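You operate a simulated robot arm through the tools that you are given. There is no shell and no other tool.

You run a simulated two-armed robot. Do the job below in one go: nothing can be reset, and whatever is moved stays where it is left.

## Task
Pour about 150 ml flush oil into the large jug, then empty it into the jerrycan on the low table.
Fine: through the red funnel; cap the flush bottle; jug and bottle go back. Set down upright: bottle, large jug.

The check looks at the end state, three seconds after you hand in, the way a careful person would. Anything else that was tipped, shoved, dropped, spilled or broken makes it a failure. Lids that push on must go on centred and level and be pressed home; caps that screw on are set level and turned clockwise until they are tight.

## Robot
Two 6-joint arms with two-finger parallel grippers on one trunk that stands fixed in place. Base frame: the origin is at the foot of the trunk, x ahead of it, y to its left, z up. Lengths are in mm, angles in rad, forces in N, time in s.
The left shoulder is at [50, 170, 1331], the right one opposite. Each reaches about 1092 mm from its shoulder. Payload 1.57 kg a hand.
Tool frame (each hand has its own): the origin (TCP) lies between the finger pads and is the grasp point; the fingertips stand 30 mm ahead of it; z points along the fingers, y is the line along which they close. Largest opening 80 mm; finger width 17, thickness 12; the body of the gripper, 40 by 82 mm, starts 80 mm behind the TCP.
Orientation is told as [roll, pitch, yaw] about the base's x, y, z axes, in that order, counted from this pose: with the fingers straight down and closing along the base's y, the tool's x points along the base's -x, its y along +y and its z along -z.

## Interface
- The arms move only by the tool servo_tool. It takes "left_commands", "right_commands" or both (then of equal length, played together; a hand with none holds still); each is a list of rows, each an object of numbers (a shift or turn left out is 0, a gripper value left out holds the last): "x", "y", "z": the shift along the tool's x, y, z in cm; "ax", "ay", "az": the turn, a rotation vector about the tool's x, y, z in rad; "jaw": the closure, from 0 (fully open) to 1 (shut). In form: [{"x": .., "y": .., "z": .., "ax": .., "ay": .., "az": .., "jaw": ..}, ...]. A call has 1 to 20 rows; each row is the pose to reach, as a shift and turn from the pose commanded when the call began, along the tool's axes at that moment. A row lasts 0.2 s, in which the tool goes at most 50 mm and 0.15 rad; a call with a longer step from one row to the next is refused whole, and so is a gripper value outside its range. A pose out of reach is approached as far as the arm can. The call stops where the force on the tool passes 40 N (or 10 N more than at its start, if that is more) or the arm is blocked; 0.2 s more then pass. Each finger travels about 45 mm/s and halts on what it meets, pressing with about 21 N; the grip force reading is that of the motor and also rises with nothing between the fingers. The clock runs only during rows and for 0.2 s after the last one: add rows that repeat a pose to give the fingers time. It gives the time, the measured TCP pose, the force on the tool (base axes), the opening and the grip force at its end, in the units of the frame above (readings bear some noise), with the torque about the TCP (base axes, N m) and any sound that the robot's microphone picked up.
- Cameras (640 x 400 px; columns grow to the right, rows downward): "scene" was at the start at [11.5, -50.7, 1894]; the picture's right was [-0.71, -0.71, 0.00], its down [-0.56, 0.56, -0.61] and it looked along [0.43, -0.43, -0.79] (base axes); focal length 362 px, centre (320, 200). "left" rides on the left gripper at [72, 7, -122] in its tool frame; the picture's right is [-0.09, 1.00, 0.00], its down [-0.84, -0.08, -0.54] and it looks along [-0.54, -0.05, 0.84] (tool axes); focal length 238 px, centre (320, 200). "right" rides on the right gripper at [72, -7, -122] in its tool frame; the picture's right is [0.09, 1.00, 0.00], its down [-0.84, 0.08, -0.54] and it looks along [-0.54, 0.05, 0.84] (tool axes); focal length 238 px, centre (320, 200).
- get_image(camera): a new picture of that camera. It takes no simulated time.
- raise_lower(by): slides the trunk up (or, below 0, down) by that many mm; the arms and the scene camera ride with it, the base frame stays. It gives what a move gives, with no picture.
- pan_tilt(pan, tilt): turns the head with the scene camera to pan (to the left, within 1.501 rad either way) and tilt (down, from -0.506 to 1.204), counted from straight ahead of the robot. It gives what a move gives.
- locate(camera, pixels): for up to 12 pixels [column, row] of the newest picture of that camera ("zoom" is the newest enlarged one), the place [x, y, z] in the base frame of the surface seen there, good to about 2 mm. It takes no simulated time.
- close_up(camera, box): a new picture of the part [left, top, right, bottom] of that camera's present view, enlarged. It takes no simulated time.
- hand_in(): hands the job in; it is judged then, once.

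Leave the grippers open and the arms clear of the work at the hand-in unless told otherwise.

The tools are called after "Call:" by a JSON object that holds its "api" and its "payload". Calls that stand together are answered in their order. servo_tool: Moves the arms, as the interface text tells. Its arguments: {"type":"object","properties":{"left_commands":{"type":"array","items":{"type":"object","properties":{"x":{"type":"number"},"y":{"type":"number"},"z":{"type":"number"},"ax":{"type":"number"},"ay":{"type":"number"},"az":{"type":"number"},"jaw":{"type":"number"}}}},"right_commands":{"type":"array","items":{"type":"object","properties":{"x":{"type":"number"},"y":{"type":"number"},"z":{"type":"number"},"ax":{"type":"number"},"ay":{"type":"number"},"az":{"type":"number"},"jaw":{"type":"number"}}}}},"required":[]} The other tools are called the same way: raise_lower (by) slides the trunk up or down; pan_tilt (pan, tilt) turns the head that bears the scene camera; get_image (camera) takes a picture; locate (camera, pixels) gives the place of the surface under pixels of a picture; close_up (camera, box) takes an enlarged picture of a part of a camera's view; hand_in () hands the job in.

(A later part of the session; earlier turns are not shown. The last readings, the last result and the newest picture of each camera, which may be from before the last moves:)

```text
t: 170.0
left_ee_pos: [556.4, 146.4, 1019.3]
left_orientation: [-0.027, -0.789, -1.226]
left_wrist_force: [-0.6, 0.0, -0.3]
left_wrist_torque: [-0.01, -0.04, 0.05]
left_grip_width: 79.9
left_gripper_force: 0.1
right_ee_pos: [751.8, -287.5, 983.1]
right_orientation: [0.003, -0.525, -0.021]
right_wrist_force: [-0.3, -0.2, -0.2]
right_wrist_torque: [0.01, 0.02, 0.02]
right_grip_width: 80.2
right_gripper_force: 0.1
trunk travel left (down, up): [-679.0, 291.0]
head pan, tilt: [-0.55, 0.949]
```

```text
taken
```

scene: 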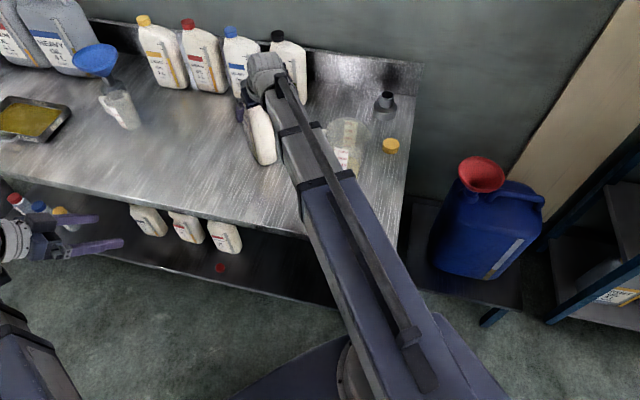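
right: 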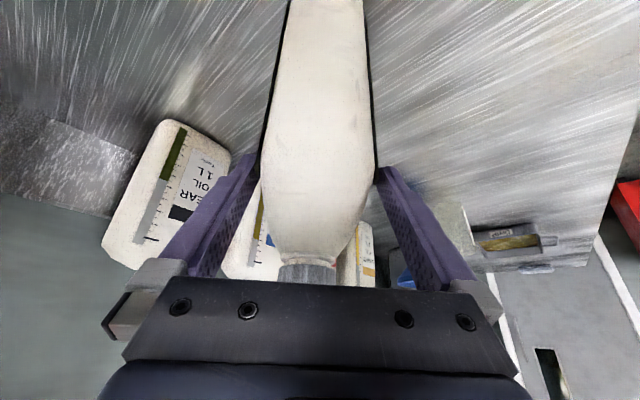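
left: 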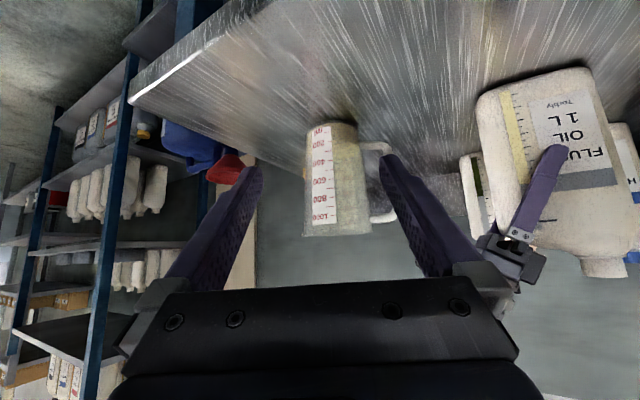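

Centred similarly to the first grasp. Lower the remaining 59 mm and grip.

Call:
{"api": "raise_lower", "payload": {"by": -58}}

Call:
{"api": "servo_tool", "payload": {"right_commands": [{"jaw": 0.3}, {"jaw": 0.6}, {"jaw": 1}, {"jaw": 1}, {"jaw": 1}, {"jaw": 1}]}}

Call:
{"api": "get_image", "payload": {"camera": "right"}}

```text
t: 171.0
left_ee_pos: [557.4, 146.4, 960.1]
left_orientation: [-0.026, -0.788, -1.226]
left_wrist_force: [-1.0, 0.1, 0.2]
left_wrist_torque: [-0.02, 0.0, -0.03]
left_grip_width: 80.0
left_gripper_force: 0.1
right_ee_pos: [752.9, -286.3, 925.9]
right_orientation: [0.005, -0.524, -0.023]
right_wrist_force: [-0.1, 0.6, 0.4]
right_wrist_torque: [-0.03, 0.03, -0.01]
right_grip_width: 80.2
right_gripper_force: 0.1
trunk travel left (down, up): [-621.0, 349.0]
head pan, tilt: [-0.55, 0.949]
```

```text
t: 172.4
left_ee_pos: [554.8, 146.3, 961.3]
left_orientation: [-0.027, -0.791, -1.226]
left_wrist_force: [0.4, -0.4, -0.7]
left_wrist_torque: [-0.02, 0.01, -0.02]
left_grip_width: 80.0
left_gripper_force: 0.1
right_ee_pos: [752.0, -286.5, 925.5]
right_orientation: [0.004, -0.525, -0.022]
right_wrist_force: [-0.6, -2.3, 1.3]
right_wrist_torque: [-0.18, -0.02, -0.08]
right_grip_width: 62.9
right_gripper_force: 20.8
trunk travel left (down, up): [-621.0, 349.0]
head pan, tilt: [-0.55, 0.949]
```

```text
taken
```

right: 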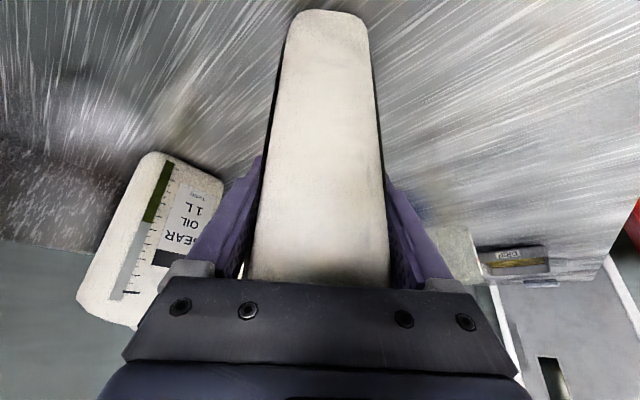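

Gripped (62.9 mm), 40.5 mm from the bottle's side just like the first time. Lift 15 mm.

Call:
{"api": "raise_lower", "payload": {"by": 15}}

Call:
{"api": "servo_tool", "payload": {"right_commands": [{"x": -0.215, "y": -0.235, "z": 0.125, "ax": -0.0444, "az": -0.0766}, {"x": -0.43, "y": -0.47, "z": 0.25, "ax": -0.0887, "az": -0.1532}, {"x": -0.645, "y": -0.705, "z": 0.375, "ax": -0.1331, "az": -0.2297}, {"x": -0.86, "y": -0.94, "z": 0.5, "ax": -0.1774, "az": -0.3063}, {"x": -1.075, "y": -1.175, "z": 0.625, "ax": -0.2218, "az": -0.3829}, {"x": -1.29, "y": -1.41, "z": 0.75, "ax": -0.2661, "az": -0.4595}, {"x": -1.505, "y": -1.645, "z": 0.875, "ax": -0.3105, "az": -0.536}, {"x": -1.72, "y": -1.88, "z": 1.0, "ax": -0.3548, "az": -0.6126}, {"x": -1.72, "y": -1.88, "z": 1.0, "ax": -0.3548, "az": -0.6126}, {"x": -1.72, "y": -1.88, "z": 1.0, "ax": -0.3548, "az": -0.6126}]}}

Call:
{"api": "get_image", "payload": {"camera": "scene"}}

Call:
{"api": "get_image", "payload": {"camera": "right"}}

```text
t: 173.0
left_ee_pos: [557.3, 146.6, 974.8]
left_orientation: [-0.028, -0.791, -1.225]
left_wrist_force: [0.3, 0.7, 0.3]
left_wrist_torque: [-0.03, -0.02, 0.03]
left_grip_width: 80.0
left_gripper_force: 0.0
right_ee_pos: [751.7, -285.9, 938.6]
right_orientation: [0.003, -0.525, -0.021]
right_wrist_force: [0.2, -0.9, -8.0]
right_wrist_torque: [-0.02, 0.09, 0.01]
right_grip_width: 62.6
right_gripper_force: 21.1
trunk travel left (down, up): [-636.0, 334.0]
head pan, tilt: [-0.55, 0.949]
```

```text
t: 175.2
left_ee_pos: [556.7, 147.1, 974.7]
left_orientation: [-0.026, -0.79, -1.228]
left_wrist_force: [-0.6, 0.7, 0.0]
left_wrist_torque: [0.02, 0.01, 0.02]
left_grip_width: 79.7
left_gripper_force: 0.0
right_ee_pos: [772.4, -306.0, 939.4]
right_orientation: [0.004, -0.528, 0.688]
right_wrist_force: [-0.7, 0.4, -7.2]
right_wrist_torque: [-0.08, 0.13, -0.03]
right_grip_width: 62.6
right_gripper_force: 21.4
trunk travel left (down, up): [-636.0, 334.0]
head pan, tilt: [-0.55, 0.949]
```

```text
taken
```

scene: 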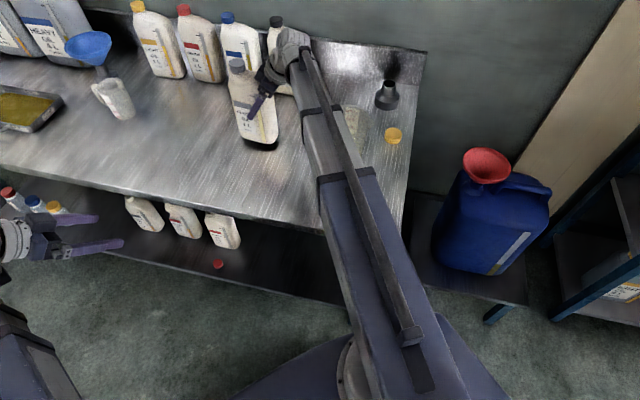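

```text
taken
```

right: 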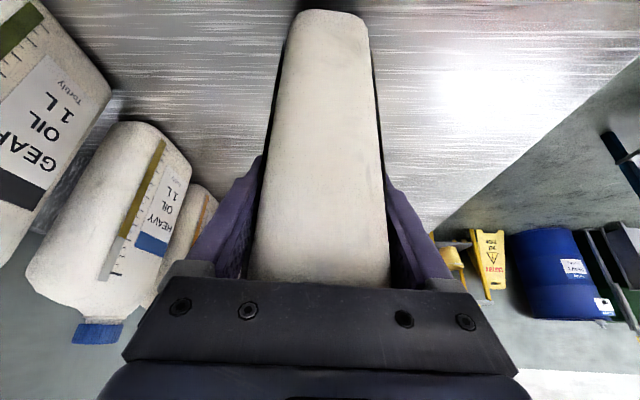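

Pose matches the original grasp (772,-306, yaw 0.688). Lower 14 mm, check contact.

Call:
{"api": "raise_lower", "payload": {"by": -14}}

Call:
{"api": "raise_lower", "payload": {"by": -0.7}}

```text
t: 175.8
left_ee_pos: [557.0, 146.1, 960.9]
left_orientation: [-0.026, -0.789, -1.227]
left_wrist_force: [0.1, -0.3, 0.6]
left_wrist_torque: [0.0, 0.0, 0.01]
left_grip_width: 80.0
left_gripper_force: 0.0
right_ee_pos: [773.7, -305.4, 925.7]
right_orientation: [0.001, -0.526, 0.685]
right_wrist_force: [-0.8, 0.6, -7.9]
right_wrist_torque: [-0.09, 0.1, 0.03]
right_grip_width: 62.9
right_gripper_force: 21.1
trunk travel left (down, up): [-622.0, 348.0]
head pan, tilt: [-0.55, 0.949]
```

```text
t: 176.3
left_ee_pos: [556.3, 145.9, 961.7]
left_orientation: [-0.028, -0.79, -1.227]
left_wrist_force: [-0.3, 0.5, 0.5]
left_wrist_torque: [-0.02, 0.01, 0.0]
left_grip_width: 80.0
left_gripper_force: 0.0
right_ee_pos: [772.4, -306.0, 925.0]
right_orientation: [0.002, -0.528, 0.686]
right_wrist_force: [0.3, -0.8, -5.9]
right_wrist_torque: [-0.05, 0.09, -0.01]
right_grip_width: 62.5
right_gripper_force: 21.1
trunk travel left (down, up): [-621.0, 349.0]
head pan, tilt: [-0.55, 0.949]
```

Nearly down. Lower 0.7 mm more, then open.

Call:
{"api": "raise_lower", "payload": {"by": -0.7}}

Call:
{"api": "servo_tool", "payload": {"right_commands": [{"jaw": 0.8}, {"jaw": 0.5}, {"jaw": 0.2}, {"jaw": 0}, {"jaw": 0}, {"jaw": 0}]}}

Call:
{"api": "raise_lower", "payload": {"by": 230}}

Call:
{"api": "get_image", "payload": {"camera": "right"}}

Call:
{"api": "get_image", "payload": {"camera": "scene"}}

```text
t: 176.9
left_ee_pos: [557.1, 147.1, 959.9]
left_orientation: [-0.025, -0.789, -1.229]
left_wrist_force: [-0.5, 0.2, -0.1]
left_wrist_torque: [-0.01, 0.03, 0.0]
left_grip_width: 80.2
left_gripper_force: 0.0
right_ee_pos: [772.9, -304.8, 926.2]
right_orientation: [0.001, -0.528, 0.685]
right_wrist_force: [0.7, -1.0, 2.0]
right_wrist_torque: [-0.06, 0.11, 0.0]
right_grip_width: 62.6
right_gripper_force: 21.1
trunk travel left (down, up): [-620.0, 350.0]
head pan, tilt: [-0.55, 0.949]
```

```text
t: 178.3
left_ee_pos: [555.5, 145.8, 960.6]
left_orientation: [-0.026, -0.789, -1.227]
left_wrist_force: [0.7, -0.3, 0.2]
left_wrist_torque: [-0.03, -0.03, 0.0]
left_grip_width: 80.0
left_gripper_force: 0.2
right_ee_pos: [772.5, -304.7, 926.2]
right_orientation: [0.002, -0.529, 0.689]
right_wrist_force: [0.1, 0.5, -0.2]
right_wrist_torque: [0.0, -0.01, -0.01]
right_grip_width: 80.1
right_gripper_force: 0.0
trunk travel left (down, up): [-620.0, 350.0]
head pan, tilt: [-0.55, 0.949]
```

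```text
t: 180.7
left_ee_pos: [554.4, 145.8, 1191.1]
left_orientation: [-0.027, -0.79, -1.227]
left_wrist_force: [0.4, 0.7, 0.0]
left_wrist_torque: [0.0, -0.01, -0.04]
left_grip_width: 79.9
left_gripper_force: 0.1
right_ee_pos: [772.3, -305.3, 1155.5]
right_orientation: [0.002, -0.527, 0.687]
right_wrist_force: [0.1, 1.1, 0.1]
right_wrist_torque: [0.01, -0.01, 0.02]
right_grip_width: 79.9
right_gripper_force: 0.1
trunk travel left (down, up): [-850.0, 120.0]
head pan, tilt: [-0.55, 0.949]
```

```text
taken
```

right: 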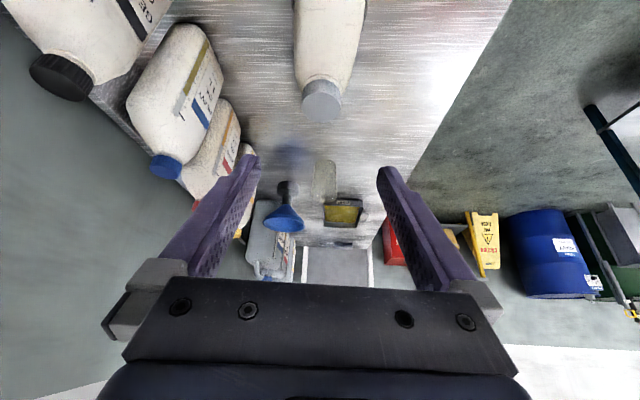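

```text
taken
```

scene: 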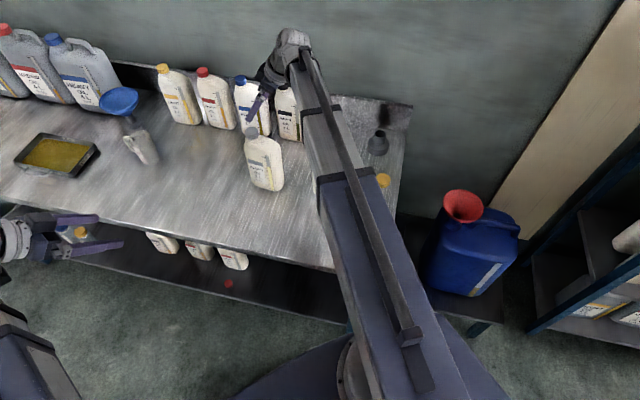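

Bottle is capped and back in place. Zoom to check cap level/tightness and the level strip.

Call:
{"api": "close_up", "payload": {"camera": "scene", "box": [230, 115, 300, 205]}}

Call:
{"api": "locate", "payload": {"camera": "zoom", "pixels": [[297, 60], [290, 55], [305, 55], [300, 68], [270, 190], [320, 210], [285, 300], [340, 320]]}}

Call:
{"api": "close_up", "payload": {"camera": "right", "box": [280, 50, 360, 130]}}

Call:
{"api": "locate", "payload": {"camera": "zoom", "pixels": [[240, 260], [430, 260], [335, 215], [335, 340], [335, 275]]}}

```text
4.44 times, centred on (265, 160) of scene
```

zoom: 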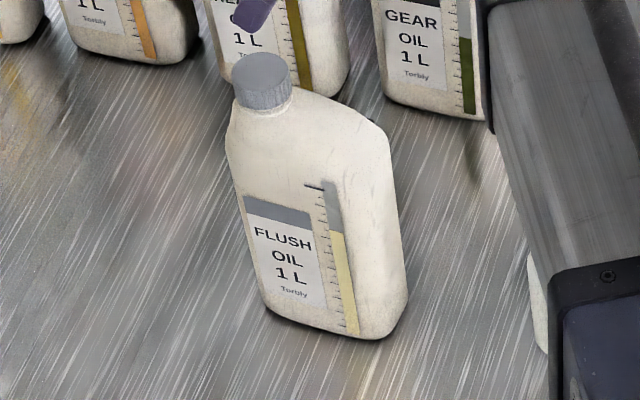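

```text
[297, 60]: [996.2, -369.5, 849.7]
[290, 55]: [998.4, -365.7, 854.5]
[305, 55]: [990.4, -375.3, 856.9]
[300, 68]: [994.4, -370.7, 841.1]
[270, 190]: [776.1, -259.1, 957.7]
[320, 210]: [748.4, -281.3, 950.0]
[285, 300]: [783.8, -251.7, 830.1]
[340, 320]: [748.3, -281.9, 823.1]
```

```text
5.00 times, centred on (320, 90) of right
```

zoom: 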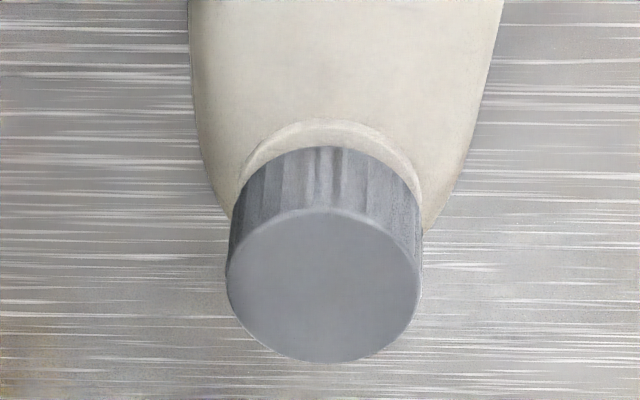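

```text
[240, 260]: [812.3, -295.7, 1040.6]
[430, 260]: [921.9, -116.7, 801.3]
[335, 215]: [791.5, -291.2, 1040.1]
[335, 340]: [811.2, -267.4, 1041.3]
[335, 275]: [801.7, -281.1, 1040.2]
```

Call:
{"api": "close_up", "payload": {"camera": "scene", "box": [295, 150, 320, 192]}}

Call:
{"api": "close_up", "payload": {"camera": "scene", "box": [255, 150, 285, 195]}}

Call:
{"api": "close_up", "payload": {"camera": "scene", "box": [245, 120, 275, 145]}}

Call:
{"api": "locate", "payload": {"camera": "zoom", "pixels": [[250, 180], [300, 180], [280, 160], [280, 200], [230, 200]]}}

```text
9.52 times, centred on (308, 171) of scene
```

zoom: 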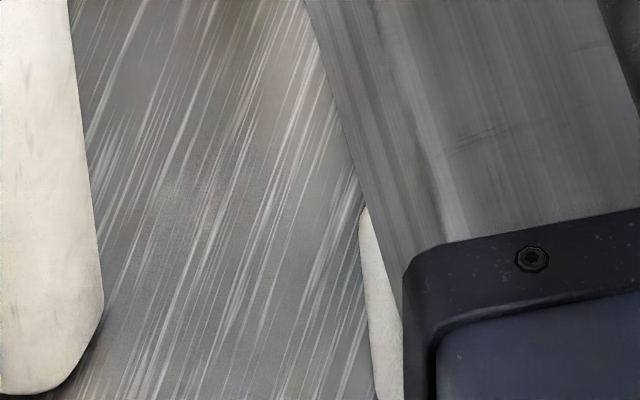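

```text
8.89 times, centred on (270, 172) of scene
```

zoom: 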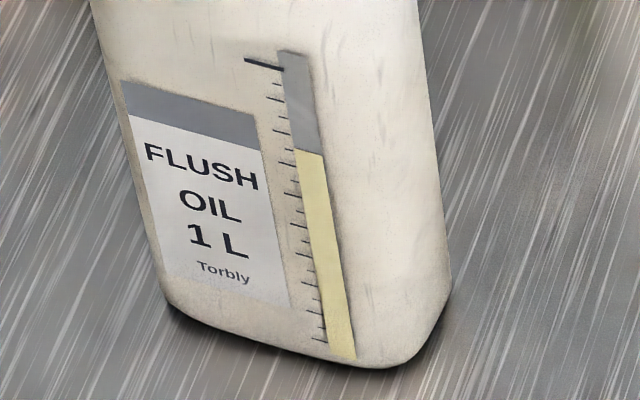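

```text
16.00 times, centred on (260, 132) of scene
```

zoom: 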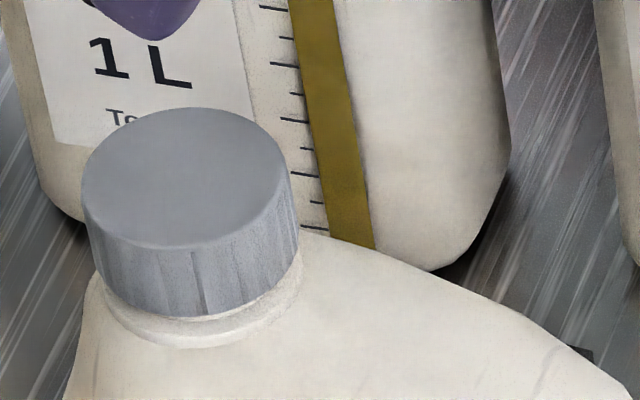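

```text
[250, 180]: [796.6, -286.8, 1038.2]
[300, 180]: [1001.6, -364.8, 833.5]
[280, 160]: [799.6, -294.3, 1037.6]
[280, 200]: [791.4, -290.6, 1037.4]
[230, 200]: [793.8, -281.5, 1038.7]
```

Cap level at z≈1038, same as the closed bottles; strip now reads ≈741 ml (≈900 before) ⇒ ~155 ml poured. Next the jug: move the right hand above it with the camera looking straight down to measure the handle.

Call:
{"api": "servo_tool", "payload": {"right_commands": [{"x": 2.89, "y": 0.163, "z": -0.11, "ay": 0.1373}, {"x": 5.59, "y": 0.325, "z": -0.59, "ay": 0.2745}, {"x": 8.08, "y": 0.488, "z": -1.41, "ay": 0.4118}, {"x": 10.37, "y": 0.65, "z": -2.56, "ay": 0.549}, {"x": 12.44, "y": 0.813, "z": -4.09, "ay": 0.6863}, {"x": 14.32, "y": 0.975, "z": -5.97, "ay": 0.8235}, {"x": 15.99, "y": 1.138, "z": -8.18, "ay": 0.9608}, {"x": 17.48, "y": 1.3, "z": -10.72, "ay": 1.098}, {"x": 17.48, "y": 1.3, "z": -10.72, "ay": 1.098}]}}

Call:
{"api": "get_image", "payload": {"camera": "right"}}

Call:
{"api": "close_up", "payload": {"camera": "right", "box": [250, 110, 390, 270]}}

```text
t: 182.7
left_ee_pos: [555.6, 146.0, 1190.2]
left_orientation: [-0.027, -0.79, -1.228]
left_wrist_force: [0.0, -0.3, 0.1]
left_wrist_torque: [-0.05, -0.03, 0.01]
left_grip_width: 79.8
left_gripper_force: 0.0
right_ee_pos: [606.8, -428.2, 1160.1]
right_orientation: [0.001, 0.573, 0.688]
right_wrist_force: [-0.5, 0.7, 0.2]
right_wrist_torque: [0.04, 0.01, -0.02]
right_grip_width: 80.1
right_gripper_force: 0.0
trunk travel left (down, up): [-850.0, 120.0]
head pan, tilt: [-0.55, 0.949]
```

```text
taken
```

right: 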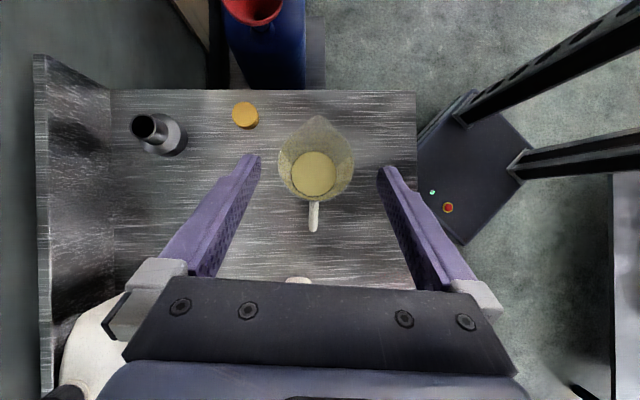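

```text
2.50 times, centred on (320, 190) of right
```

zoom: 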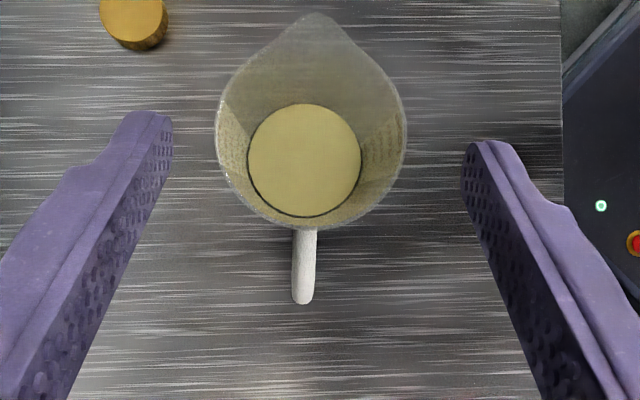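

Clear view straight down. Locate the liquid surface, the handle's edges and ends, spout and rim.

Call:
{"api": "close_up", "payload": {"camera": "right", "box": [290, 110, 345, 240]}}

Call:
{"api": "locate", "payload": {"camera": "zoom", "pixels": [[300, 170], [330, 170], [310, 200], [290, 195], [310, 290], [310, 310], [310, 330], [308, 350], [304, 300], [318, 300], [303, 335], [317, 335]]}}

```text
3.08 times, centred on (318, 175) of right
```

zoom: 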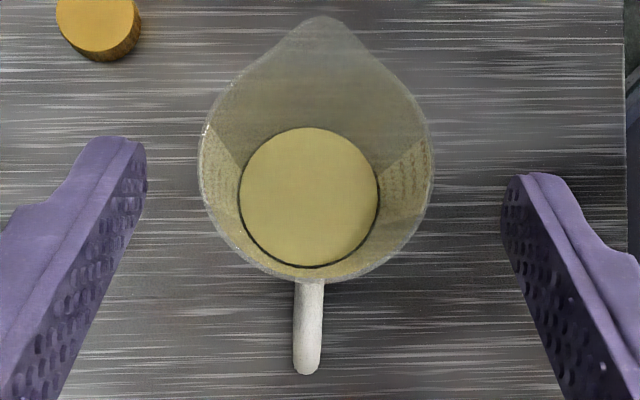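

```text
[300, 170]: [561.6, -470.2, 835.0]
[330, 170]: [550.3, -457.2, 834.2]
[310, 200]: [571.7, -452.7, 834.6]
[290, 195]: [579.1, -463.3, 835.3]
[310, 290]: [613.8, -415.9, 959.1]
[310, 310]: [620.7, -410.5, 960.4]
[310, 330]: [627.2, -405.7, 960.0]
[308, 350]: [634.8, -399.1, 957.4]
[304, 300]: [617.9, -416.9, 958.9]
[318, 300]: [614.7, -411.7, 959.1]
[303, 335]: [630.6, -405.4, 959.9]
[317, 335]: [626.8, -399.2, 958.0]
```

Liquid surface is z≈834.8 (was 810.5): +24 mm ≈ 155–160 ml, good. Now look at the handle from the scene camera for its radial thickness.

Call:
{"api": "get_image", "payload": {"camera": "scene"}}

Call:
{"api": "close_up", "payload": {"camera": "scene", "box": [295, 130, 375, 220]}}

```text
taken
```

scene: 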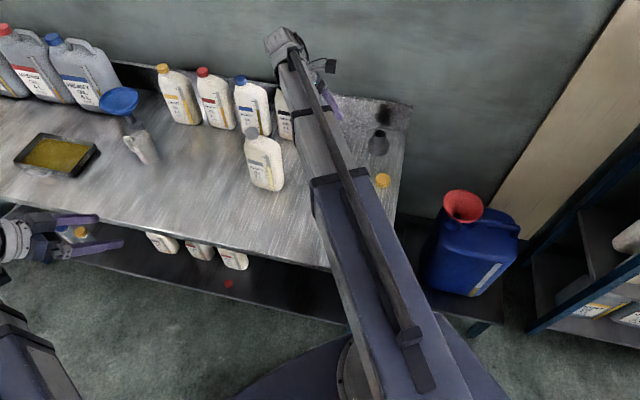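

```text
4.44 times, centred on (335, 175) of scene
```

zoom: 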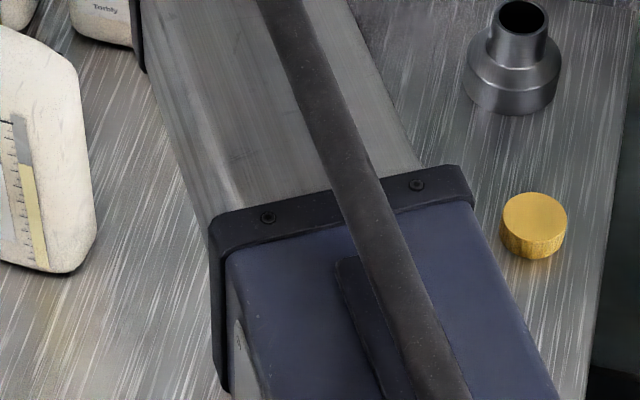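

The arm blocks that view; try the left camera.

Call:
{"api": "get_image", "payload": {"camera": "left"}}

```text
taken
```

left: 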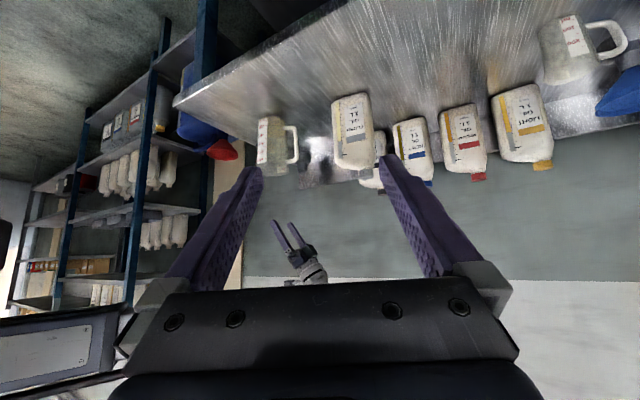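

The jug is visible at (278,145) from the left camera; zoom there for the handle.

Call:
{"api": "close_up", "payload": {"camera": "left", "box": [250, 108, 310, 183]}}

Call:
{"api": "locate", "payload": {"camera": "zoom", "pixels": [[455, 170], [470, 170], [480, 170], [455, 220], [470, 220], [480, 220], [400, 105], [430, 105], [400, 290], [430, 290], [465, 250], [465, 130]]}}

```text
5.33 times, centred on (280, 146) of left
```

zoom: 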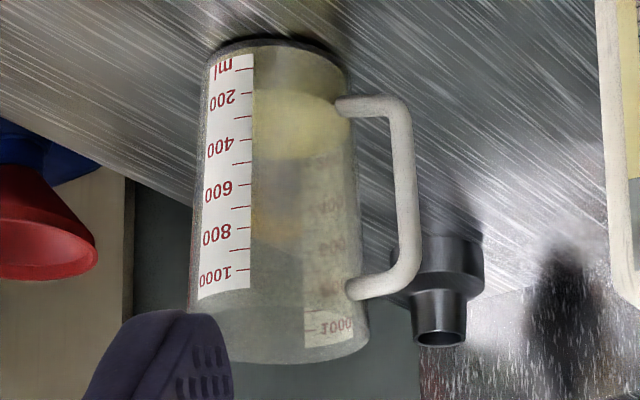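

```text
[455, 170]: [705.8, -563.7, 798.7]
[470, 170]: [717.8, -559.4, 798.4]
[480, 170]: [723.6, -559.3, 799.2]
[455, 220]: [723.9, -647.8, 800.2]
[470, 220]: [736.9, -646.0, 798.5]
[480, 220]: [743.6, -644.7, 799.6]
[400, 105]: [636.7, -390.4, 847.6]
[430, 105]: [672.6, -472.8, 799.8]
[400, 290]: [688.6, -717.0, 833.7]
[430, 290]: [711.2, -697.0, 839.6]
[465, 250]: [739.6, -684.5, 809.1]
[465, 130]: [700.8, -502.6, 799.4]
```

Call:
{"api": "locate", "payload": {"camera": "zoom", "pixels": [[394, 180], [404, 180], [413, 180], [394, 150], [411, 150], [396, 215], [417, 215], [405, 235], [400, 120], [375, 100], [380, 290], [365, 108]]}}

```text
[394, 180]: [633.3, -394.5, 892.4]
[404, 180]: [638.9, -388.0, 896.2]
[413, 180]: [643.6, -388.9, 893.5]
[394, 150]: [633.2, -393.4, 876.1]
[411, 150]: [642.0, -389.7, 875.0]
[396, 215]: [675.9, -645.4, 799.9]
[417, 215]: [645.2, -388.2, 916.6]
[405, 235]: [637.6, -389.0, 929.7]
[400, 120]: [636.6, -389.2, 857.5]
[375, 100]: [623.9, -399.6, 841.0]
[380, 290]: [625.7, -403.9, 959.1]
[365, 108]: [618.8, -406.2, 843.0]
```

Handle bar: centre ≈ 92 mm from the jug axis, ~13 mm thick, leaning ~4° outward, gap to the wall ≈35 mm. I'll swing the right hand to horizontal, pointing along the handle's tangent (yaw -50.5°), to a station 45 mm short of the bar at (612,-359), still high; jaw to ≈44 mm.

Call:
{"api": "servo_tool", "payload": {"right_commands": [{"x": -0.75, "y": 0.29, "z": 0.646, "ax": 0.0545, "ay": -0.0924, "az": 0.0922, "jaw": 0.2}, {"x": -1.35, "y": 0.59, "z": 1.06, "ax": 0.1091, "ay": -0.1847, "az": 0.1845, "jaw": 0.45}, {"x": -1.78, "y": 0.88, "z": 1.2, "ax": 0.1636, "ay": -0.2771, "az": 0.2767}, {"x": -2.05, "y": 1.18, "z": 1.1, "ax": 0.2181, "ay": -0.3694, "az": 0.3689}, {"x": -2.15, "y": 1.47, "z": 0.74, "ax": 0.2726, "ay": -0.4618, "az": 0.4612}, {"x": -2.07, "y": 1.76, "z": 0.11, "ax": 0.3272, "ay": -0.5541, "az": 0.5534}, {"x": -1.84, "y": 2.06, "z": -0.77, "ax": 0.3817, "ay": -0.6465, "az": 0.6456}, {"x": -1.46, "y": 2.35, "z": -1.87, "ax": 0.4362, "ay": -0.7388, "az": 0.7379}, {"x": -0.95, "y": 2.65, "z": -3.19, "ax": 0.4908, "ay": -0.8312, "az": 0.8301}, {"x": -0.31, "y": 2.94, "z": -4.7, "ax": 0.5453, "ay": -0.9235, "az": 0.9224}, {"x": 0.44, "y": 3.24, "z": -6.39, "ax": 0.5998, "ay": -1.0159, "az": 1.0146}, {"x": 1.27, "y": 3.53, "z": -8.19, "ax": 0.6544, "ay": -1.1082, "az": 1.1068}, {"x": 2.17, "y": 3.82, "z": -10.1, "ax": 0.7089, "ay": -1.2006, "az": 1.1991}, {"x": 3.11, "y": 4.12, "z": -12.07, "ax": 0.7634, "ay": -1.2929, "az": 1.2913}, {"x": 4.07, "y": 4.41, "z": -14.07, "ax": 0.8179, "ay": -1.3853, "az": 1.3835}, {"x": 5.03, "y": 4.71, "z": -16.07, "ax": 0.8725, "ay": -1.4776, "az": 1.4758}, {"x": 5.94, "y": 5.0, "z": -18.02, "ax": 0.927, "ay": -1.57, "az": 1.568}, {"x": 5.94, "y": 5.0, "z": -18.02, "ax": 0.927, "ay": -1.57, "az": 1.568}, {"x": 5.94, "y": 5.0, "z": -18.02, "ax": 0.927, "ay": -1.57, "az": 1.568}]}}

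Call:
{"api": "get_image", "payload": {"camera": "scene"}}

Call:
{"api": "get_image", "payload": {"camera": "right"}}

```text
t: 186.7
left_ee_pos: [555.9, 146.5, 1189.6]
left_orientation: [-0.026, -0.789, -1.227]
left_wrist_force: [0.2, -0.9, 0.0]
left_wrist_torque: [0.03, 0.0, 0.05]
left_grip_width: 80.1
left_gripper_force: 0.1
right_ee_pos: [613.2, -356.5, 1344.5]
right_orientation: [-1.538, -1.503, 0.658]
right_wrist_force: [0.0, -0.5, 0.7]
right_wrist_torque: [-0.01, -0.03, 0.0]
right_grip_width: 43.8
right_gripper_force: 0.1
trunk travel left (down, up): [-850.0, 120.0]
head pan, tilt: [-0.55, 0.949]
```

```text
taken
```

scene: 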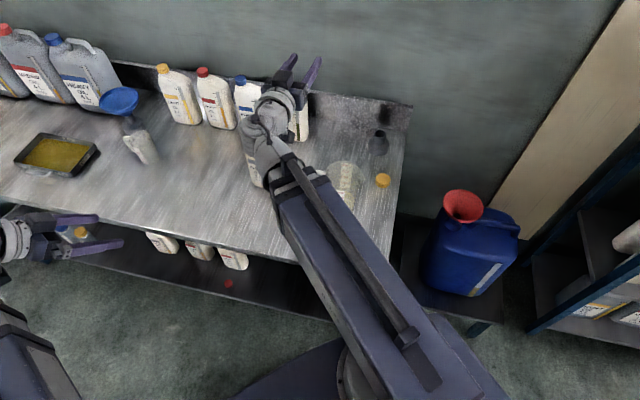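

```text
taken
```

right: 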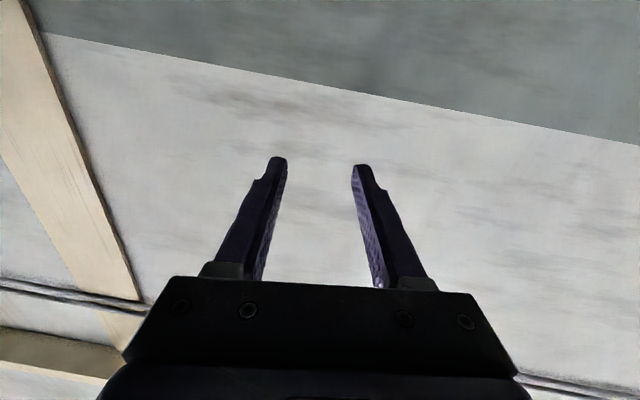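

Reached precisely: fingers point (0.637,-0.771), pads match the bar's lean. Shift -2.5 mm in tool y, then lower the trunk 340 mm and look.

Call:
{"api": "servo_tool", "payload": {"right_commands": [{"y": -0.25, "jaw": 0.45}, {"y": -0.25}]}}

Call:
{"api": "raise_lower", "payload": {"by": -300}}

Call:
{"api": "get_image", "payload": {"camera": "scene"}}

Call:
{"api": "get_image", "payload": {"camera": "right"}}

Call:
{"api": "get_image", "payload": {"camera": "left"}}

```text
t: 187.3
left_ee_pos: [556.6, 147.0, 1190.2]
left_orientation: [-0.025, -0.789, -1.227]
left_wrist_force: [-0.2, -0.1, -0.5]
left_wrist_torque: [-0.01, -0.04, -0.02]
left_grip_width: 79.9
left_gripper_force: 0.1
right_ee_pos: [609.0, -358.8, 1345.0]
right_orientation: [-1.534, -1.503, 0.653]
right_wrist_force: [-0.5, 0.6, 0.0]
right_wrist_torque: [0.01, -0.01, 0.04]
right_grip_width: 44.2
right_gripper_force: 0.0
trunk travel left (down, up): [-850.0, 120.0]
head pan, tilt: [-0.55, 0.949]
```

```text
t: 190.3
left_ee_pos: [557.7, 146.3, 890.4]
left_orientation: [-0.026, -0.789, -1.228]
left_wrist_force: [-0.1, 0.2, -0.8]
left_wrist_torque: [0.01, 0.03, 0.0]
left_grip_width: 80.0
left_gripper_force: 0.1
right_ee_pos: [608.8, -358.0, 1044.0]
right_orientation: [-1.533, -1.504, 0.649]
right_wrist_force: [-1.1, 0.4, -0.1]
right_wrist_torque: [-0.02, 0.0, 0.05]
right_grip_width: 43.9
right_gripper_force: 0.1
trunk travel left (down, up): [-550.0, 420.0]
head pan, tilt: [-0.55, 0.949]
```

```text
taken
```

scene: 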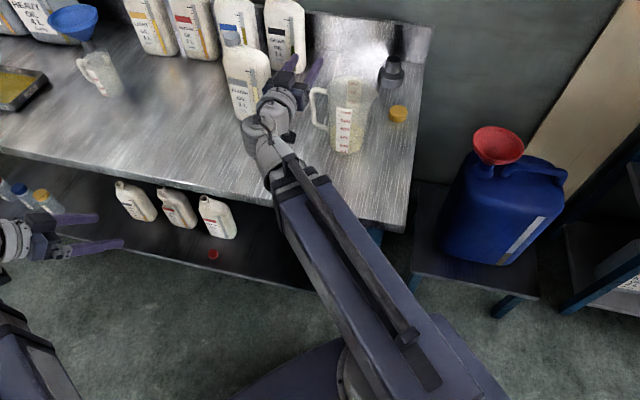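

```text
taken
```

right: 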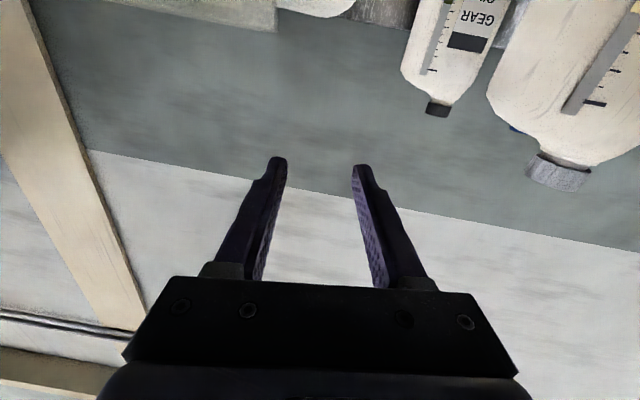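

```text
taken
```

left: 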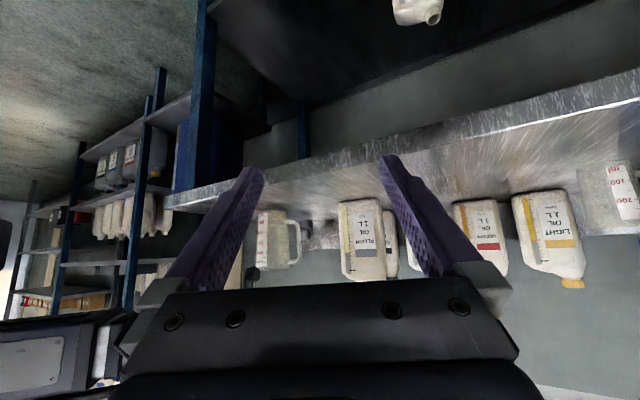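

Position relative to the jug axis: r≈90, t≈-49 — good. Lower 80 mm and check with the scene camera.

Call:
{"api": "raise_lower", "payload": {"by": -80}}

Call:
{"api": "get_image", "payload": {"camera": "scene"}}

Call:
{"api": "close_up", "payload": {"camera": "scene", "box": [230, 30, 390, 160]}}

Call:
{"api": "get_image", "payload": {"camera": "right"}}

```text
t: 191.4
left_ee_pos: [556.3, 146.2, 810.0]
left_orientation: [-0.026, -0.788, -1.227]
left_wrist_force: [0.6, -0.6, -0.6]
left_wrist_torque: [0.0, -0.02, -0.04]
left_grip_width: 80.0
left_gripper_force: 0.0
right_ee_pos: [608.8, -358.5, 965.3]
right_orientation: [-1.534, -1.503, 0.653]
right_wrist_force: [-0.1, 0.2, 0.6]
right_wrist_torque: [0.02, -0.01, 0.01]
right_grip_width: 43.9
right_gripper_force: 0.1
trunk travel left (down, up): [-470.0, 500.0]
head pan, tilt: [-0.55, 0.949]
```

```text
taken
```

scene: 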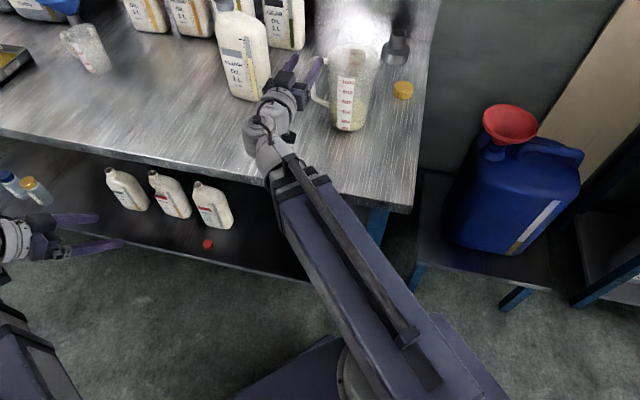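

```text
3.08 times, centred on (310, 95) of scene
```

zoom: 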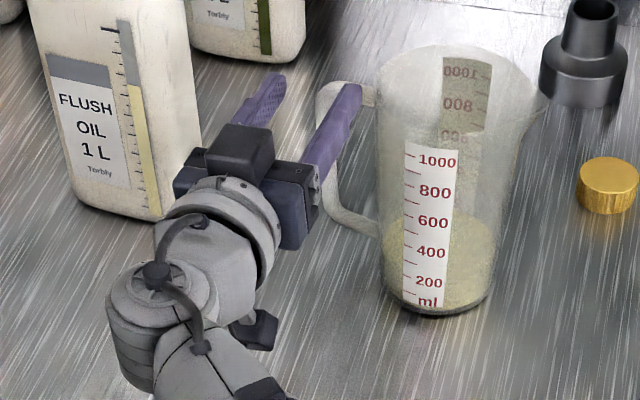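

```text
taken
```

right: 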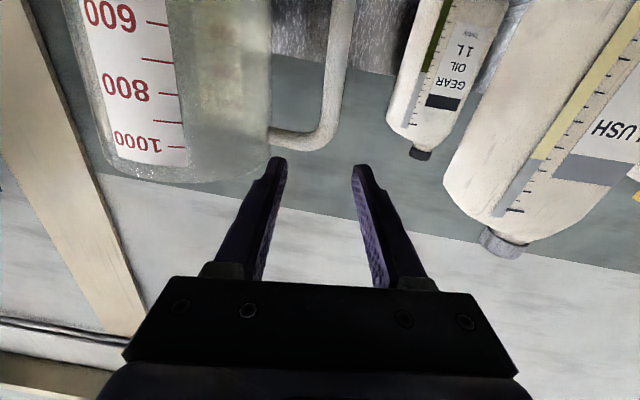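

The handle bar is visible in the right view at about (338,70). Locate its edges for centring.

Call:
{"api": "close_up", "payload": {"camera": "right", "box": [260, 0, 380, 150]}}

Call:
{"api": "locate", "payload": {"camera": "zoom", "pixels": [[345, 60], [370, 60], [390, 60], [340, 150], [362, 150], [382, 150], [335, 250], [355, 250], [375, 250], [250, 355], [300, 365]]}}

```text
2.67 times, centred on (320, 75) of right
```

zoom: 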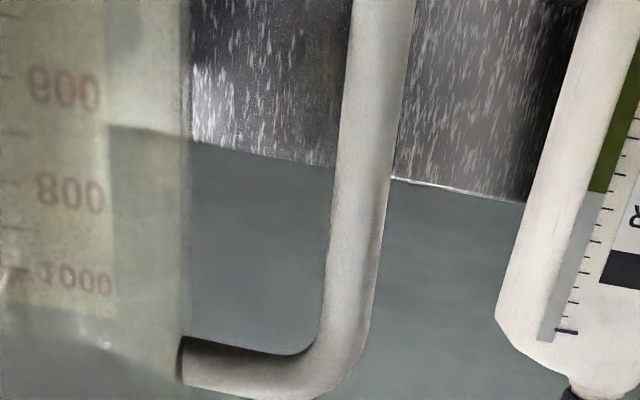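

```text
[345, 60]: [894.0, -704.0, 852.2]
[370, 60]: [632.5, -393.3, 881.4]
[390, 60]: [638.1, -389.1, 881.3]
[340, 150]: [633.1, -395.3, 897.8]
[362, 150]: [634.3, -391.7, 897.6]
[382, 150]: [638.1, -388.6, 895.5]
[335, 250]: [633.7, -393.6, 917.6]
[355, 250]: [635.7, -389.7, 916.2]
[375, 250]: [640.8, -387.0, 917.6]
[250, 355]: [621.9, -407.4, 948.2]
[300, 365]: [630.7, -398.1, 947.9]
```

Bar centre r≈89.9 at z≈905; TCP r≈90.2 — centred. Lower 60 mm to z≈905.

Call:
{"api": "raise_lower", "payload": {"by": -60}}

Call:
{"api": "get_image", "payload": {"camera": "right"}}

Call:
{"api": "close_up", "payload": {"camera": "scene", "box": [220, 0, 380, 140]}}

```text
t: 192.4
left_ee_pos: [555.4, 146.1, 749.9]
left_orientation: [-0.027, -0.787, -1.227]
left_wrist_force: [0.1, 0.1, 0.2]
left_wrist_torque: [0.03, 0.01, 0.03]
left_grip_width: 80.0
left_gripper_force: 0.0
right_ee_pos: [608.4, -358.9, 905.4]
right_orientation: [-1.533, -1.502, 0.652]
right_wrist_force: [-0.1, -0.4, 0.4]
right_wrist_torque: [-0.02, 0.04, 0.02]
right_grip_width: 44.3
right_gripper_force: 0.1
trunk travel left (down, up): [-410.0, 560.0]
head pan, tilt: [-0.55, 0.949]
```

```text
taken
```

right: 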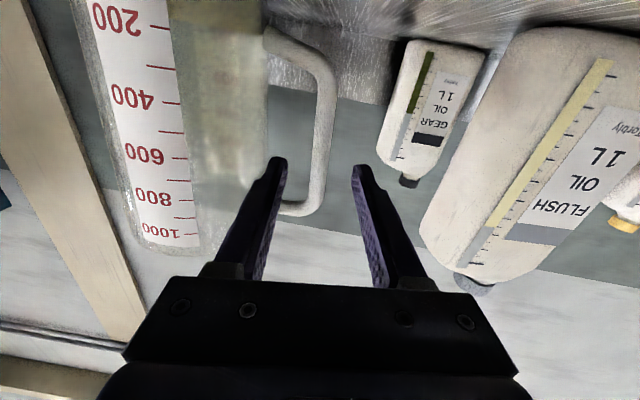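

```text
2.86 times, centred on (300, 70) of scene
```

zoom: 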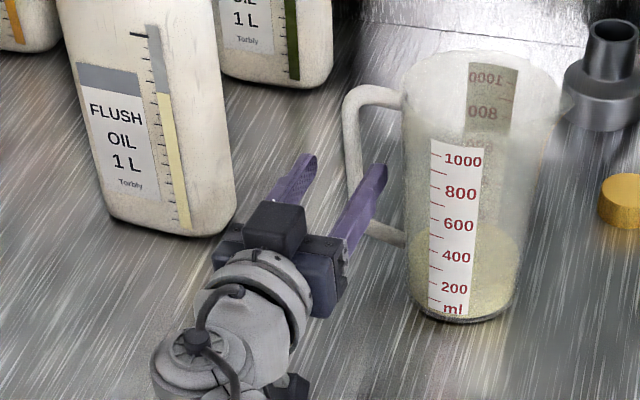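

Bar sits centred between the fingers (col ≈322). Advance 47 mm along the fingers so the inner finger passes through the loop.

Call:
{"api": "servo_tool", "payload": {"right_commands": [{"z": 0.8}, {"z": 1.6}, {"z": 2.4}, {"z": 3.2}, {"z": 4.0}, {"z": 4.7}, {"z": 4.7}]}}

Call:
{"api": "get_image", "payload": {"camera": "right"}}

Call:
{"api": "close_up", "payload": {"camera": "scene", "box": [220, 0, 380, 140]}}

```text
t: 194.1
left_ee_pos: [556.1, 146.9, 750.6]
left_orientation: [-0.026, -0.791, -1.226]
left_wrist_force: [0.6, -0.2, -0.1]
left_wrist_torque: [-0.01, 0.02, -0.02]
left_grip_width: 79.8
left_gripper_force: 0.1
right_ee_pos: [641.2, -394.0, 904.6]
right_orientation: [-1.522, -1.502, 0.642]
right_wrist_force: [0.3, 0.6, 0.7]
right_wrist_torque: [0.0, 0.0, 0.02]
right_grip_width: 44.1
right_gripper_force: 0.1
trunk travel left (down, up): [-410.0, 560.0]
head pan, tilt: [-0.55, 0.949]
```

```text
taken
```

right: 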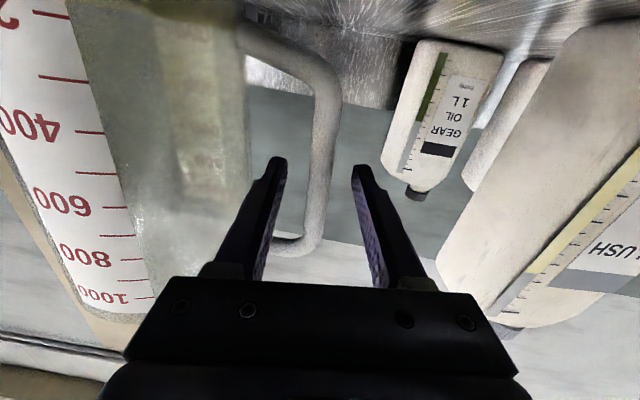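

```text
2.86 times, centred on (300, 70) of scene
```

zoom: 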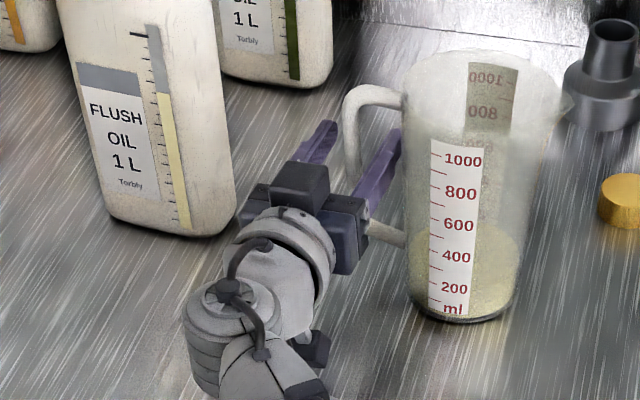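

Bar is between the fingers. Before closing, measure how well it is centred to avoid pushing the jug.

Call:
{"api": "close_up", "payload": {"camera": "right", "box": [260, 140, 380, 250]}}

Call:
{"api": "locate", "payload": {"camera": "zoom", "pixels": [[250, 140], [270, 140], [290, 140], [245, 200], [265, 200], [285, 200], [240, 250], [260, 250], [280, 250]]}}

```text
3.64 times, centred on (320, 195) of right
```

zoom: 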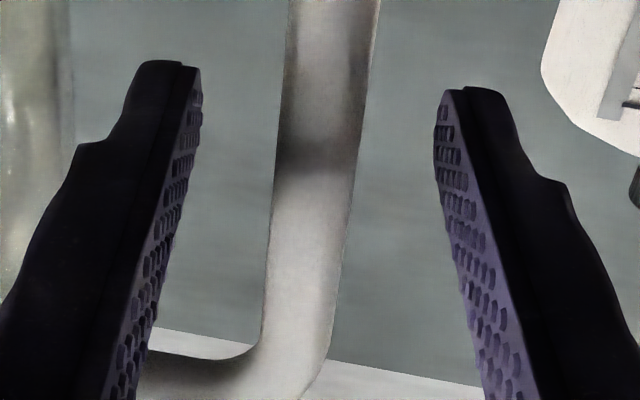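

```text
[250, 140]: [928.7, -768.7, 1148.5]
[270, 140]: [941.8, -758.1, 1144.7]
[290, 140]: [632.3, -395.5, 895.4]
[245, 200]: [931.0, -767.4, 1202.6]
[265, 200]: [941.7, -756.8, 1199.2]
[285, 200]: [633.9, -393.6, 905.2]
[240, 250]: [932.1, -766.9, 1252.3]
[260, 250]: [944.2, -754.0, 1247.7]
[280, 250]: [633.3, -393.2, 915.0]
```

Bar is ≈2 mm toward -y. Shift -2 mm, then close slowly.

Call:
{"api": "servo_tool", "payload": {"right_commands": [{"y": -0.2, "jaw": 0.45}, {"y": -0.2, "jaw": 0.6}, {"y": -0.2, "jaw": 0.7}, {"y": -0.2, "jaw": 0.78}, {"y": -0.2, "jaw": 0.82}]}}

Call:
{"api": "close_up", "payload": {"camera": "right", "box": [260, 140, 380, 250]}}

```text
t: 195.2
left_ee_pos: [555.9, 147.3, 750.0]
left_orientation: [-0.027, -0.787, -1.228]
left_wrist_force: [0.1, 1.4, 0.3]
left_wrist_torque: [0.02, 0.03, 0.01]
left_grip_width: 80.2
left_gripper_force: 0.2
right_ee_pos: [639.6, -395.3, 904.2]
right_orientation: [-1.529, -1.504, 0.647]
right_wrist_force: [0.1, -0.9, -0.5]
right_wrist_torque: [0.02, 0.0, -0.01]
right_grip_width: 14.5
right_gripper_force: 0.1
trunk travel left (down, up): [-410.0, 560.0]
head pan, tilt: [-0.55, 0.949]
```

```text
3.64 times, centred on (320, 195) of right
```

zoom: 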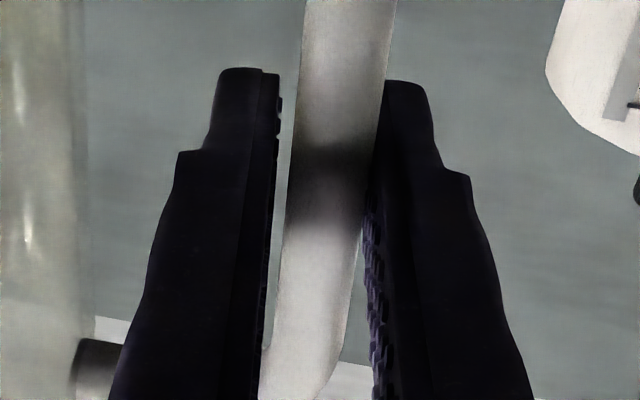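

Nearly closed (14.5 mm vs ≈12 mm bar). Close fully with grip.

Call:
{"api": "servo_tool", "payload": {"right_commands": [{"jaw": 0.9}, {"jaw": 1}, {"jaw": 1}, {"jaw": 1}]}}

Call:
{"api": "close_up", "payload": {"camera": "scene", "box": [220, 0, 380, 140]}}

Call:
{"api": "close_up", "payload": {"camera": "right", "box": [200, 60, 420, 260]}}

```text
t: 196.2
left_ee_pos: [556.9, 147.2, 750.6]
left_orientation: [-0.026, -0.79, -1.227]
left_wrist_force: [0.8, 0.9, 0.7]
left_wrist_torque: [-0.01, -0.01, 0.0]
left_grip_width: 80.1
left_gripper_force: 0.2
right_ee_pos: [638.1, -396.0, 904.5]
right_orientation: [-1.527, -1.5, 0.647]
right_wrist_force: [0.5, 0.5, -0.1]
right_wrist_torque: [-0.04, 0.06, -0.02]
right_grip_width: 12.5
right_gripper_force: 21.6
trunk travel left (down, up): [-410.0, 560.0]
head pan, tilt: [-0.55, 0.949]
```

```text
2.86 times, centred on (300, 70) of scene
```

zoom: 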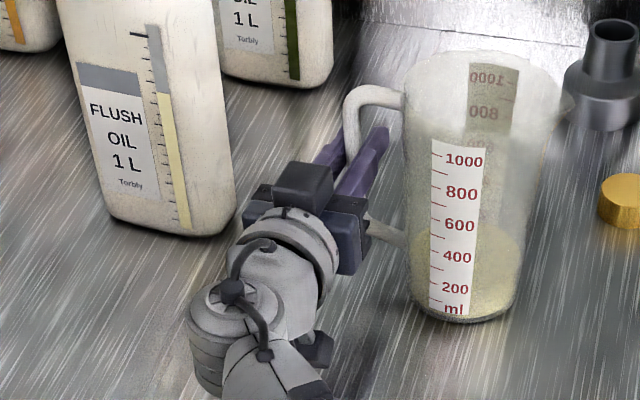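

```text
2.00 times, centred on (310, 160) of right
```

zoom: 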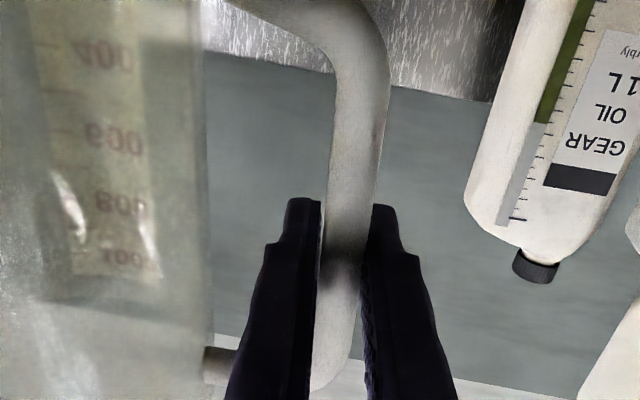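

Handle gripped (12.5 mm, 21.6 N), jug unmoved. Lift 8 mm and check that it stays level.

Call:
{"api": "raise_lower", "payload": {"by": 8}}

Call:
{"api": "close_up", "payload": {"camera": "scene", "box": [220, 0, 380, 140]}}

Call:
{"api": "close_up", "payload": {"camera": "right", "box": [200, 60, 420, 260]}}

Call:
{"api": "get_image", "payload": {"camera": "right"}}

```text
t: 196.8
left_ee_pos: [555.6, 145.9, 757.9]
left_orientation: [-0.027, -0.788, -1.226]
left_wrist_force: [-0.1, -0.4, 0.2]
left_wrist_torque: [-0.02, 0.03, 0.03]
left_grip_width: 79.9
left_gripper_force: 0.0
right_ee_pos: [638.6, -398.1, 911.1]
right_orientation: [-1.521, -1.503, 0.637]
right_wrist_force: [0.3, 0.0, -2.8]
right_wrist_torque: [0.15, -0.17, 0.02]
right_grip_width: 12.4
right_gripper_force: 21.3
trunk travel left (down, up): [-418.0, 552.0]
head pan, tilt: [-0.55, 0.949]
```

```text
2.86 times, centred on (300, 70) of scene
```

zoom: 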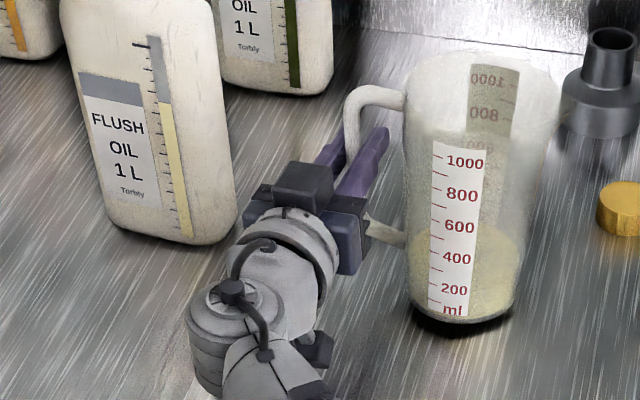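

```text
2.00 times, centred on (310, 160) of right
```

zoom: 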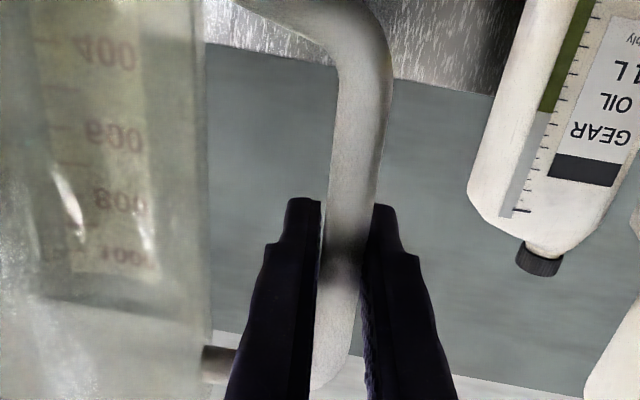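

```text
taken
```

right: 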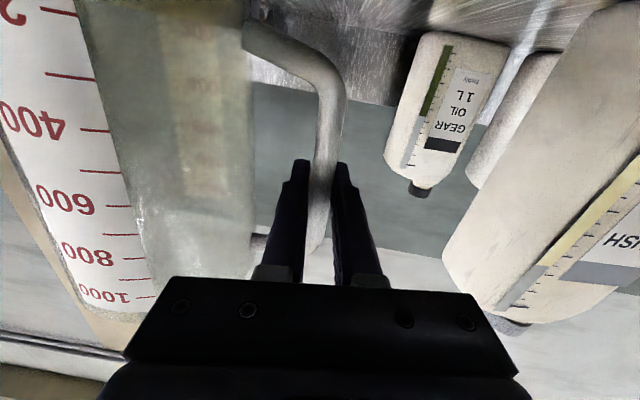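

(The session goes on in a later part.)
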